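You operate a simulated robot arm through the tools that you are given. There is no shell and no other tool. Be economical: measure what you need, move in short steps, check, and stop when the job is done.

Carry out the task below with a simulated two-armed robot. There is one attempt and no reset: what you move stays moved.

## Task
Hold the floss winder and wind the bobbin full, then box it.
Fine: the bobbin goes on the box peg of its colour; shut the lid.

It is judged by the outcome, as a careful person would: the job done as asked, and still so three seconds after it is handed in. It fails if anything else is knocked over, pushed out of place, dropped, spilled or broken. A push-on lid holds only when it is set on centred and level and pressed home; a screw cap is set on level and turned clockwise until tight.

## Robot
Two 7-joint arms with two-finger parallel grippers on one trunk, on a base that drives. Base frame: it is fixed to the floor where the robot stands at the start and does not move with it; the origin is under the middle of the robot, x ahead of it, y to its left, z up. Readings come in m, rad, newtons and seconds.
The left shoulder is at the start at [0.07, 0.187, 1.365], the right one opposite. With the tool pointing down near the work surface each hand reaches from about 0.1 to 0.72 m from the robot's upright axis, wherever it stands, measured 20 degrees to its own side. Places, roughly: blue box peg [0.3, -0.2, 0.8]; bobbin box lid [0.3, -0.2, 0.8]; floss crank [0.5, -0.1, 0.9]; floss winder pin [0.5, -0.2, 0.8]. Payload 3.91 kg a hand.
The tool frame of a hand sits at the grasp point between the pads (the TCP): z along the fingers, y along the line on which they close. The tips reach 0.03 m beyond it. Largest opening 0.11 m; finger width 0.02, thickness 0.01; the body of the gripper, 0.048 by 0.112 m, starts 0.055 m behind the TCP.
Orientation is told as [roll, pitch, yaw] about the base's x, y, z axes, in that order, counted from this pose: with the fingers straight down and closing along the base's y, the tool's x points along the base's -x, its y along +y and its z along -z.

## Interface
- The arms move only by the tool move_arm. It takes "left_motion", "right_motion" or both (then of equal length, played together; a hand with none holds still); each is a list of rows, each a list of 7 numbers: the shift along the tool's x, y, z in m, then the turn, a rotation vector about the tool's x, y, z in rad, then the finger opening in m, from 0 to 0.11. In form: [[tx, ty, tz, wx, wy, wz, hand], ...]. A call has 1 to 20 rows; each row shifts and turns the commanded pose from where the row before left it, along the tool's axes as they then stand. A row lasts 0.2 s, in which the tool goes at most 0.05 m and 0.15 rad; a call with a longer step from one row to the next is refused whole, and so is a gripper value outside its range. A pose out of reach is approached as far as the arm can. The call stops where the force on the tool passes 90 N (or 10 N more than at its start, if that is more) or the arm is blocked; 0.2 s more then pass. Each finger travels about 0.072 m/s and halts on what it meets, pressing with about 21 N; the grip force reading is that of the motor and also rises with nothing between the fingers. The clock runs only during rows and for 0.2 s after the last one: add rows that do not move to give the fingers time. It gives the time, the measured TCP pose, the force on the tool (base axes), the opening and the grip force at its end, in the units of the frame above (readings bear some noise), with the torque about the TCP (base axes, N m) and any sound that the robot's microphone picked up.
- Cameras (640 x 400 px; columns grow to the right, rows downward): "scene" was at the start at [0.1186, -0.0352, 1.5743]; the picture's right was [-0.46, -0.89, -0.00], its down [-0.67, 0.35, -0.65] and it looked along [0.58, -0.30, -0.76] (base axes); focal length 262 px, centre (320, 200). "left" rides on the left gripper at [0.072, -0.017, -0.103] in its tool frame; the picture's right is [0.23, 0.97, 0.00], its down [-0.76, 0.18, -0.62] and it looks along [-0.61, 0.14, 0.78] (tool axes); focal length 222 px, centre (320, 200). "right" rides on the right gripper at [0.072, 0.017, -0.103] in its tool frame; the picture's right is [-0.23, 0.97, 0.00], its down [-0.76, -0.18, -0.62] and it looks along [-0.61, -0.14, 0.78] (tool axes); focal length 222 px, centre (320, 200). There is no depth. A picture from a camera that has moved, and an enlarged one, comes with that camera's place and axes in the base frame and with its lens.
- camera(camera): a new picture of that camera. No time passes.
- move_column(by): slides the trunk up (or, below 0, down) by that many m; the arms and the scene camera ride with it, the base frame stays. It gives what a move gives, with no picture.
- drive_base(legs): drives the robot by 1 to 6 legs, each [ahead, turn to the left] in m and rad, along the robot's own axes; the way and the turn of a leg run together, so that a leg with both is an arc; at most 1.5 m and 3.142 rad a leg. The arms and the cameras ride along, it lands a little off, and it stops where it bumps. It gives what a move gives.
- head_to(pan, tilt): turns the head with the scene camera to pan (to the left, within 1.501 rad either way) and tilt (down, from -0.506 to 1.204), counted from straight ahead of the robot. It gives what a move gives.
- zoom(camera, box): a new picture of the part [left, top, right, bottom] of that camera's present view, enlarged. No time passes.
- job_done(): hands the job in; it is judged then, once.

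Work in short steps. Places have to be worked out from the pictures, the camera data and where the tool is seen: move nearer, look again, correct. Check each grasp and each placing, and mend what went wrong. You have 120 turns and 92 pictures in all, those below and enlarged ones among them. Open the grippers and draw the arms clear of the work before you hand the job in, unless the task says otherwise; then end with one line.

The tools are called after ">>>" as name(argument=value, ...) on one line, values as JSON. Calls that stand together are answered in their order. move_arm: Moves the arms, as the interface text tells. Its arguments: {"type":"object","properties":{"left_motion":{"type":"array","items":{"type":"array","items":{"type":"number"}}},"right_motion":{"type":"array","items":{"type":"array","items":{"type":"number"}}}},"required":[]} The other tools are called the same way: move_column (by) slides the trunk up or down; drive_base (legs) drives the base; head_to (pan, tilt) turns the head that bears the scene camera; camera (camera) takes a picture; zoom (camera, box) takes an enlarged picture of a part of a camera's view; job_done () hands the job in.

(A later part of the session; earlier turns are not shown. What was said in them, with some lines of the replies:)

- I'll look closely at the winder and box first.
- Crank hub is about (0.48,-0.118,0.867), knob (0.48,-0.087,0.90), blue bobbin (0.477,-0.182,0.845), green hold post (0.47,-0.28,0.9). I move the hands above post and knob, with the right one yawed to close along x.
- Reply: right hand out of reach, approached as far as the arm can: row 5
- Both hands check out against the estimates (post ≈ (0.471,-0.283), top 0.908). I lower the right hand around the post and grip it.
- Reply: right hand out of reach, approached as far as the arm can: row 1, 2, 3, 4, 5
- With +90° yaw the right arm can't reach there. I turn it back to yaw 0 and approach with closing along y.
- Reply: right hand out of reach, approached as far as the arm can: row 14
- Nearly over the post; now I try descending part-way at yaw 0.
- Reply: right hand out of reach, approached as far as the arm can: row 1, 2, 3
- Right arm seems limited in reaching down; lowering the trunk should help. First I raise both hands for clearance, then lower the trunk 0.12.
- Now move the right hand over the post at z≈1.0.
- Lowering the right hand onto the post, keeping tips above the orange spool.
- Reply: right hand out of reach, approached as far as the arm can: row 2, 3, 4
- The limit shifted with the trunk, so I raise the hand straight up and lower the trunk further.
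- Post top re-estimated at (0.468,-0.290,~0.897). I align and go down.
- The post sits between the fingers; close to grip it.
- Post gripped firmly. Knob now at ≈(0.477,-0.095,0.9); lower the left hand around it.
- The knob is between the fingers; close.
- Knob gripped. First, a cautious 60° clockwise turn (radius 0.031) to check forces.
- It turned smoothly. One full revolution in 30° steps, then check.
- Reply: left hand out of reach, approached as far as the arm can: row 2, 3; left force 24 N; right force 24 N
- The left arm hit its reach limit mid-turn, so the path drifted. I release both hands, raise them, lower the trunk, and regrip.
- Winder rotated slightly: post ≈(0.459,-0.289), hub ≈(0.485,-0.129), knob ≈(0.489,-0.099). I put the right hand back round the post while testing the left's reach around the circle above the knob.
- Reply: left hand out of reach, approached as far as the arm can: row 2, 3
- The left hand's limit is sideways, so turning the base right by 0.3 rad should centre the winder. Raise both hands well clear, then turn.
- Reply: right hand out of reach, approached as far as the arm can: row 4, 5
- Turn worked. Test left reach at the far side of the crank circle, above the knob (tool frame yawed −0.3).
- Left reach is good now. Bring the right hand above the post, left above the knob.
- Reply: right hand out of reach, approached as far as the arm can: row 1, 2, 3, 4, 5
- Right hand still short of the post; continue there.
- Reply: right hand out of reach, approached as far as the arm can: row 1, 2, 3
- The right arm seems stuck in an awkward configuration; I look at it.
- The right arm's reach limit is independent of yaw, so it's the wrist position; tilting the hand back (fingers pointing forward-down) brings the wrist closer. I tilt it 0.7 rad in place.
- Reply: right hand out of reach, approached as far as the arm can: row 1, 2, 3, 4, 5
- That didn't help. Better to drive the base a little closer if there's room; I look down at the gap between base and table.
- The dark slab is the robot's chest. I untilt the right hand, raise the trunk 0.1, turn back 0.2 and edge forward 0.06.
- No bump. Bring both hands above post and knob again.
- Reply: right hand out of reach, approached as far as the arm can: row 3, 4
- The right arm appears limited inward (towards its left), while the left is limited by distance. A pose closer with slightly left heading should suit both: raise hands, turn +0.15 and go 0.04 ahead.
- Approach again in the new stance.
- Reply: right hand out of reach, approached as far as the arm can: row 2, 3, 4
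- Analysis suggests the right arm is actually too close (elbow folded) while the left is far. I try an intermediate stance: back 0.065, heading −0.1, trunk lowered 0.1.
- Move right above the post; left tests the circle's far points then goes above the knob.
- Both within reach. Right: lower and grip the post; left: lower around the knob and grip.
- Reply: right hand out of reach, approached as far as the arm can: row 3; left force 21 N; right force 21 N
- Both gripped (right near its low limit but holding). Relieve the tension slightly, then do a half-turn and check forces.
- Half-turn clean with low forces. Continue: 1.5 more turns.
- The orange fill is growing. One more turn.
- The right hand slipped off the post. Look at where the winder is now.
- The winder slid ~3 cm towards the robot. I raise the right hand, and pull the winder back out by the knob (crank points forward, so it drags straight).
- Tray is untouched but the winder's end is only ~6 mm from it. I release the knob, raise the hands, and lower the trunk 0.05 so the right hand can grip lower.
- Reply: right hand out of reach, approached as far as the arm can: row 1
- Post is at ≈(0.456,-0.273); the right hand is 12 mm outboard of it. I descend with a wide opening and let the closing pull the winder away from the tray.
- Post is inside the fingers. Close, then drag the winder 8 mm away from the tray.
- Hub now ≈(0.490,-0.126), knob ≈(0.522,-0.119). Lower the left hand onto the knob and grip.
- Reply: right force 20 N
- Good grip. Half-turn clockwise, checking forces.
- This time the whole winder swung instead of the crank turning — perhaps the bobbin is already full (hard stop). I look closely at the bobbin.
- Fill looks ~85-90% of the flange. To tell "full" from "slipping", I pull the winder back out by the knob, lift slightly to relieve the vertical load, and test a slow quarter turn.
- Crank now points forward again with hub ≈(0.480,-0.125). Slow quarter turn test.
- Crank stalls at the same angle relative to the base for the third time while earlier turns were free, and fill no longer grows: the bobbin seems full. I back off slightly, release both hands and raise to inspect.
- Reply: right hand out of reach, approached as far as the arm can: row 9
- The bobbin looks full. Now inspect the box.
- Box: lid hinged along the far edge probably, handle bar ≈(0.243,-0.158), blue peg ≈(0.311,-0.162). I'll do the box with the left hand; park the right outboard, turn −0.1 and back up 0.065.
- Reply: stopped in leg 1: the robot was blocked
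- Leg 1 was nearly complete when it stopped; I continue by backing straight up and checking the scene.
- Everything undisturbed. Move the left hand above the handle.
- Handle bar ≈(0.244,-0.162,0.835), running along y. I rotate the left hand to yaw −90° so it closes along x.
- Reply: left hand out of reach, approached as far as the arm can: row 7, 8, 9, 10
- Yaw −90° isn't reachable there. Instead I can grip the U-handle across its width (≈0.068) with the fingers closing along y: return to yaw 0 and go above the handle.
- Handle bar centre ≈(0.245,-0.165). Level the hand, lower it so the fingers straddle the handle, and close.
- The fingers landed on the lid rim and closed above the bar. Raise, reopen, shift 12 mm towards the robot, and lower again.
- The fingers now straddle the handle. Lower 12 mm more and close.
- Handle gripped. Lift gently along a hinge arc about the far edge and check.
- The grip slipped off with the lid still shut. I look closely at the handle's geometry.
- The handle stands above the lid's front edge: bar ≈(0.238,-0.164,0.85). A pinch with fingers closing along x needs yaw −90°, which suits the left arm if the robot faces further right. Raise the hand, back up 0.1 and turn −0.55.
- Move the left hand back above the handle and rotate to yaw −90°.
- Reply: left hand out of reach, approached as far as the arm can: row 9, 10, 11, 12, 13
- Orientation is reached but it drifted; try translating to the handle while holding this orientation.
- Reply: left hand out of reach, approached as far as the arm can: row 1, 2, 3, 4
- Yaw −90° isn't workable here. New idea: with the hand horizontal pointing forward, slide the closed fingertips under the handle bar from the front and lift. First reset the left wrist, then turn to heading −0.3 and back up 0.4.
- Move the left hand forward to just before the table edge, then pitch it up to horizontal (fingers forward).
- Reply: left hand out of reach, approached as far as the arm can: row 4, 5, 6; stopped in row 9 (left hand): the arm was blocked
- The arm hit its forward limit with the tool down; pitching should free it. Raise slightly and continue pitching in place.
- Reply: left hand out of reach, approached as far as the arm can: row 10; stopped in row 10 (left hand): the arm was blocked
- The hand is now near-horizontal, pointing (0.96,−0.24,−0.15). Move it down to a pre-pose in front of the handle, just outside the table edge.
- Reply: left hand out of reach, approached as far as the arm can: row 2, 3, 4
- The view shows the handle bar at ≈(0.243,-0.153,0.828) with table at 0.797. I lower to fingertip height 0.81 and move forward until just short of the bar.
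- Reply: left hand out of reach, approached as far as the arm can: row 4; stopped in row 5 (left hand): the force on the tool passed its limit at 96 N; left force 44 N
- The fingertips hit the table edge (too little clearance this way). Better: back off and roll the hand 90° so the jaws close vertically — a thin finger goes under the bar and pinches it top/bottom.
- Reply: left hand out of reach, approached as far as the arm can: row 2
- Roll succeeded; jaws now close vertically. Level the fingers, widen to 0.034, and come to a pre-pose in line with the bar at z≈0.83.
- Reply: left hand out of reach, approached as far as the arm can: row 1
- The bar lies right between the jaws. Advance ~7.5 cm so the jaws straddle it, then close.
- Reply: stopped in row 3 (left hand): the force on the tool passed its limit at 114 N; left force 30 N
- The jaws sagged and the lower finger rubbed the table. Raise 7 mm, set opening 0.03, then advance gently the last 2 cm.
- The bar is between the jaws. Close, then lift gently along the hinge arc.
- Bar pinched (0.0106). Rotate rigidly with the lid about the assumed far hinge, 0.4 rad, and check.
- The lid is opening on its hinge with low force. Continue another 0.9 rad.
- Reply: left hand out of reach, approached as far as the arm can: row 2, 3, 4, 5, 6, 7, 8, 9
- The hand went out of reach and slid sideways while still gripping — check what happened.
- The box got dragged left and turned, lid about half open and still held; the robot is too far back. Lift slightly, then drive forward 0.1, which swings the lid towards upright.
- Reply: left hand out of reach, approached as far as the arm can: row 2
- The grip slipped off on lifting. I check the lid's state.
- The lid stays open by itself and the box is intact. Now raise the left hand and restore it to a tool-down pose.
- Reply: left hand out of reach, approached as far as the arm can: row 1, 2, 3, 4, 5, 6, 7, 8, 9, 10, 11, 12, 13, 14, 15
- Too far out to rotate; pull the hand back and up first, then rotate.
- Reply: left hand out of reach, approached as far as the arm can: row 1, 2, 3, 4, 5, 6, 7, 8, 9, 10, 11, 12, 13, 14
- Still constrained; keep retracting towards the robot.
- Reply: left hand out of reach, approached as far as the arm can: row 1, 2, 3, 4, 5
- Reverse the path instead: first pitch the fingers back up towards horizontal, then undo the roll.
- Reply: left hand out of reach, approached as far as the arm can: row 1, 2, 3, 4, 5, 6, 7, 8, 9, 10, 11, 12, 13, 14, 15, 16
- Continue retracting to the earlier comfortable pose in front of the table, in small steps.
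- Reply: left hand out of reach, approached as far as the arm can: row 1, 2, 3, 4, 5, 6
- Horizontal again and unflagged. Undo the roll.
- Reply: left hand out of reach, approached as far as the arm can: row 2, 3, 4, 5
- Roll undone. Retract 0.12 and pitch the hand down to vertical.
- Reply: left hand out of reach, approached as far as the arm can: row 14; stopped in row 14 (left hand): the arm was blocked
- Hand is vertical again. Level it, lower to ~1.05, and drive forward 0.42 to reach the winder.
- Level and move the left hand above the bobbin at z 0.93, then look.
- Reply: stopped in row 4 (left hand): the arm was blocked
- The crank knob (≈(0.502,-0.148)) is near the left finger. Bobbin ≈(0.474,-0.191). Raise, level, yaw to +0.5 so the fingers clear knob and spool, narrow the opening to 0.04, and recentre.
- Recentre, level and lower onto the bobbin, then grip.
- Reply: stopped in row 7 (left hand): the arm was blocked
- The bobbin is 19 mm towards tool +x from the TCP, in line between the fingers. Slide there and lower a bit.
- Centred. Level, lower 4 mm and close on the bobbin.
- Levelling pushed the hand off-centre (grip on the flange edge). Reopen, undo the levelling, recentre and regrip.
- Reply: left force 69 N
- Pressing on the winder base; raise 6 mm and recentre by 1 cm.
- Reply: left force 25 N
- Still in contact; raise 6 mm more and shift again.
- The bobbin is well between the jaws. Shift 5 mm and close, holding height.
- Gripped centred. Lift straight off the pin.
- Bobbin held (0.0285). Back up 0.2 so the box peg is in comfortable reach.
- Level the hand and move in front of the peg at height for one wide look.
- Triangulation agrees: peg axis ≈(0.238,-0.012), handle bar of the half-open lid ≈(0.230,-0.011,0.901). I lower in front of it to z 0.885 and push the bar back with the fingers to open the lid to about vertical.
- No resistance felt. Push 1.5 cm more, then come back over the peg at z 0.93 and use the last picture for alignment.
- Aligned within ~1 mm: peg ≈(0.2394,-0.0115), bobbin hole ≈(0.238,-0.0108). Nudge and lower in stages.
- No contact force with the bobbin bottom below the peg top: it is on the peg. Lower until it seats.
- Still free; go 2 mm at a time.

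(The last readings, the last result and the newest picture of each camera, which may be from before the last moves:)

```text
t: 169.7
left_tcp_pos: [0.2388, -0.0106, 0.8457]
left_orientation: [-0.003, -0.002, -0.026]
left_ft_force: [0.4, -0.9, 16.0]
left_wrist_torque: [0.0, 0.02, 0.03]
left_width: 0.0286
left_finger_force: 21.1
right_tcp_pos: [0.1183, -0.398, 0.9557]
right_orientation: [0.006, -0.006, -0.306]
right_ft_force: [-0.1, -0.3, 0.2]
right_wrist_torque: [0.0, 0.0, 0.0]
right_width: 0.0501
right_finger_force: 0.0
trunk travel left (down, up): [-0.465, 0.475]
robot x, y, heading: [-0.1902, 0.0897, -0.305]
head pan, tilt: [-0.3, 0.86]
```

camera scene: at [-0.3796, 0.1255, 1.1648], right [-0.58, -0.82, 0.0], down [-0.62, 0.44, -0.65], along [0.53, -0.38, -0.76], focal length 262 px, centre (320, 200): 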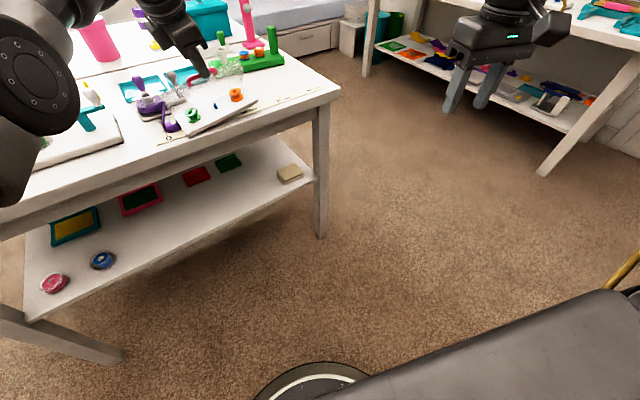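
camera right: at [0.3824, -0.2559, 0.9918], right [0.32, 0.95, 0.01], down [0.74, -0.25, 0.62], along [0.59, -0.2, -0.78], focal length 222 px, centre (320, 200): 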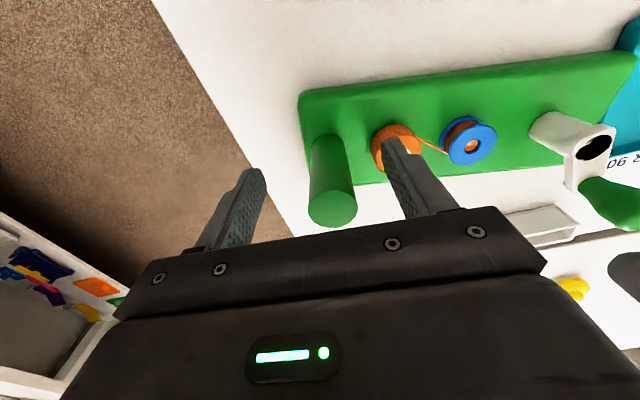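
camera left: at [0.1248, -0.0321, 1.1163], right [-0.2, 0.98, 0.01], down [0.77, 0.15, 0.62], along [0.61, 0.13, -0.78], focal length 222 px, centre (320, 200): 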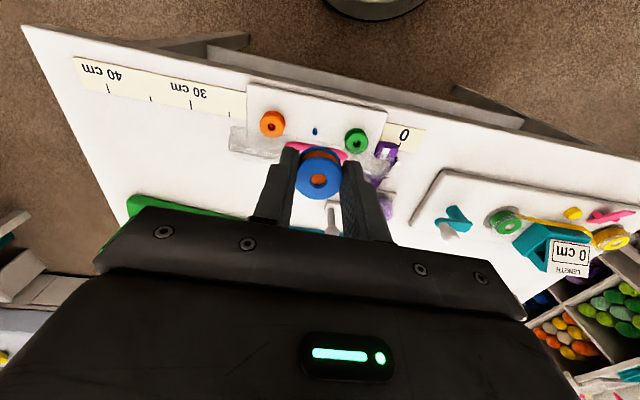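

Seated (16 N at z 0.8457). Release gently and rise straight up.

>>> move_arm(left_motion=[[0, 0, -0.001, 0, 0, 0, 0.035], [0, 0, 0, 0, 0, 0, 0.042], [0, 0, 0, 0, 0, 0, 0.042], [0, 0, -0.015, 0, 0, 0, 0.042], [0, 0, -0.03, 0, 0, 0, 0.042], [0, 0, -0.03, 0, 0, 0, 0.042], [0, 0, -0.03, 0, 0, 0, 0.042]])

```text
t: 171.3
left_tcp_pos: [0.2372, -0.0106, 0.9502]
left_orientation: [0.0, -0.001, -0.027]
left_ft_force: [-0.1, 0.8, -0.2]
left_wrist_torque: [0.01, 0.01, 0.01]
left_width: 0.0421
left_finger_force: 0.3
right_tcp_pos: [0.1176, -0.3984, 0.9551]
right_orientation: [0.007, -0.004, -0.306]
right_ft_force: [-0.5, -0.1, -1.3]
right_wrist_torque: [-0.01, 0.01, 0.01]
right_width: 0.0502
right_finger_force: 0.0
trunk travel left (down, up): [-0.465, 0.475]
robot x, y, heading: [-0.1908, 0.0907, -0.3]
head pan, tilt: [-0.3, 0.86]
```

Now close the lid, which stands about vertical at x≈0.28. Go over it with closed fingers, lower behind it (avoiding the grey knob at y≈0.04), and pull it forward.

>>> move_arm(left_motion=[[0, 0, -0.03, 0, 0, 0, 0.02], [0, 0, -0.035, 0, 0, 0, 0.0], [-0.045, -0.014, 0, 0, 0, 0, 0.0], [-0.045, -0.014, 0, 0, 0, 0, 0.0], [-0.004, 0, 0.03, 0, 0, 0, 0.0], [0, 0, 0.03, 0, 0, 0, 0.0], [0, 0, 0.03, 0, 0, 0, 0.0], [0, 0, 0, 0, 0, 0, 0]])

```text
t: 173.1
left_tcp_pos: [0.331, -0.0413, 0.925]
left_orientation: [0.001, 0.001, -0.025]
left_ft_force: [-0.2, -1.0, 0.2]
left_wrist_torque: [-0.02, 0.06, -0.03]
left_width: 0.0003
left_finger_force: 21.4
right_tcp_pos: [0.1188, -0.399, 0.9562]
right_orientation: [0.006, -0.005, -0.307]
right_ft_force: [0.8, 0.0, -0.2]
right_wrist_torque: [0.0, 0.0, 0.03]
right_width: 0.05
right_finger_force: 0.0
trunk travel left (down, up): [-0.465, 0.475]
robot x, y, heading: [-0.1872, 0.0887, -0.3]
head pan, tilt: [-0.3, 0.86]
```

Behind the lid without contact. Lower 1.5 cm and draw the lid forward.

>>> move_arm(left_motion=[[0, 0, 0.015, 0, 0, 0, 0.0], [0.018, 0, 0, 0, 0, 0, 0.0], [0.018, 0, 0, 0, 0, 0, 0.0], [0.018, 0, 0, 0, 0, 0, 0.0], [0.018, 0, 0, 0, 0, 0, 0.0], [0.018, 0, 0, 0, 0, 0, 0.0]])

```text
t: 174.5
left_tcp_pos: [0.2412, -0.0388, 0.9105]
left_orientation: [0.0, 0.001, -0.026]
left_ft_force: [-0.8, -0.1, -0.3]
left_wrist_torque: [-0.02, -0.01, 0.0]
left_width: 0.0002
left_finger_force: 21.1
right_tcp_pos: [0.1184, -0.3976, 0.9552]
right_orientation: [0.007, -0.004, -0.308]
right_ft_force: [0.3, 0.0, -0.5]
right_wrist_torque: [0.01, 0.0, 0.01]
right_width: 0.0502
right_finger_force: 0.0
trunk travel left (down, up): [-0.465, 0.475]
robot x, y, heading: [-0.1891, 0.0885, -0.305]
head pan, tilt: [-0.3, 0.86]
```

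Low force; continue forward and down along the closing arc.

>>> move_arm(left_motion=[[0.01, 0, 0.01, 0, 0, 0, 0.0], [0.01, 0, 0.01, 0, 0, 0, 0.0], [0.006, 0.003, 0.01, 0, 0, 0, 0.0], [0.004, 0.003, 0.01, 0, 0, 0, 0.0], [0, 0, 0, 0, 0, 0, 0.0]])

```text
t: 175.7
left_tcp_pos: [0.211, -0.0316, 0.8707]
left_orientation: [0.0, 0.0, -0.027]
left_ft_force: [0.3, -0.9, 0.5]
left_wrist_torque: [-0.03, 0.0, 0.02]
left_width: 0.0
left_finger_force: 20.8
right_tcp_pos: [0.1189, -0.3989, 0.9538]
right_orientation: [0.006, -0.004, -0.307]
right_ft_force: [0.3, 0.3, -0.2]
right_wrist_torque: [0.01, -0.02, -0.02]
right_width: 0.0501
right_finger_force: 0.0
trunk travel left (down, up): [-0.465, 0.475]
robot x, y, heading: [-0.187, 0.0891, -0.3]
head pan, tilt: [-0.3, 0.86]
```

Fingertips at 0.841 with no force; press down gently to feel for the lid (≈0.835) versus the box floor (≈0.812).

>>> move_arm(left_motion=[[0, 0, 0.003, 0, 0, 0, 0.0], [0, 0, 0.003, 0, 0, 0, 0.0], [0, 0, 0.002, 0, 0, 0, 0.0]])

```text
t: 176.5
left_tcp_pos: [0.2093, -0.0314, 0.8676]
left_orientation: [-0.009, -0.008, -0.023]
left_ft_force: [6.7, 3.1, 61.6]
left_wrist_torque: [0.11, -0.77, -0.41]
left_width: 0.0
left_finger_force: 21.3
right_tcp_pos: [0.1162, -0.3976, 0.9579]
right_orientation: [0.007, -0.007, -0.306]
right_ft_force: [-0.1, -0.3, 0.6]
right_wrist_torque: [0.0, -0.01, 0.01]
right_width: 0.0503
right_finger_force: 0.1
trunk travel left (down, up): [-0.465, 0.475]
robot x, y, heading: [-0.1884, 0.0876, -0.305]
head pan, tilt: [-0.3, 0.86]
```

Firm contact at 0.838 — the lid is down and pressed. Check evenness by pressing 4.5 cm further left too.

>>> move_arm(left_motion=[[0, 0, -0.02, 0, 0, 0, 0.0], [-0.002, 0.045, 0, 0, 0, 0, 0.0], [0, 0, 0.01, 0, 0, 0, 0.0], [0, 0, 0.005, 0, 0, 0, 0.0], [0, 0, 0.004, 0, 0, 0, 0.0]])

```text
t: 177.7
left_tcp_pos: [0.2136, 0.0131, 0.8661]
left_orientation: [-0.009, -0.008, -0.021]
left_ft_force: [8.3, 9.2, 60.5]
left_wrist_torque: [0.27, -0.87, -0.21]
left_width: 0.0002
left_finger_force: 21.1
right_tcp_pos: [0.1161, -0.3959, 0.9583]
right_orientation: [0.005, -0.007, -0.306]
right_ft_force: [-0.3, 0.5, 0.7]
right_wrist_torque: [0.01, 0.0, 0.0]
right_width: 0.0502
right_finger_force: 0.0
trunk travel left (down, up): [-0.465, 0.475]
robot x, y, heading: [-0.1878, 0.091, -0.305]
head pan, tilt: [-0.3, 0.86]
```

Same height (0.836–0.838) on both sides: lid closed flat. Withdraw upward, open the grippers, and finish.

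>>> move_arm(left_motion=[[0, 0, -0.03, 0, 0, 0, 0.0], [0, 0, -0.045, 0, 0, 0, 0.0], [0, 0, -0.045, 0, 0, 0, 0.05], [0.04, 0, -0.02, 0, 0, 0, 0.08], [0.04, 0, 0, 0, 0, 0, 0.1], [0.03, 0, 0, 0, 0, 0, 0.1]], right_motion=[[0, 0, 0, 0, 0, 0, 0.1], [0, 0, 0, 0, 0, 0, 0.1], [0, 0, 0, 0, 0, 0, 0.1], [0, 0, 0, 0, 0, 0, 0.1], [0, 0, 0, 0, 0, 0, 0.1], [0, 0, 0, 0, 0, 0, 0.1]])

>>> job_done()

```text
t: 179.1
left_tcp_pos: [0.104, 0.0145, 1.005]
left_orientation: [-0.001, -0.001, -0.026]
left_ft_force: [-1.1, -0.7, -0.5]
left_wrist_torque: [-0.01, -0.03, 0.01]
left_width: 0.1001
left_finger_force: 0.0
right_tcp_pos: [0.1179, -0.3984, 0.9547]
right_orientation: [0.008, -0.006, -0.307]
right_ft_force: [-0.4, 0.4, 0.5]
right_wrist_torque: [0.0, -0.02, -0.01]
right_width: 0.1
right_finger_force: 0.0
trunk travel left (down, up): [-0.465, 0.475]
robot x, y, heading: [-0.1883, 0.0843, -0.308]
head pan, tilt: [-0.3, 0.86]
```

```text
The job is handed in.
```

The bobbin is wound, it sits on the blue peg and the lid is shut, but I judged "full" from the crank stalling and the visible fill. I also dragged the box about 15 cm left and turned it next to the purple tool, and the winder shifted slightly. I had no pictures left, so seating and lid closure were checked by touch only.
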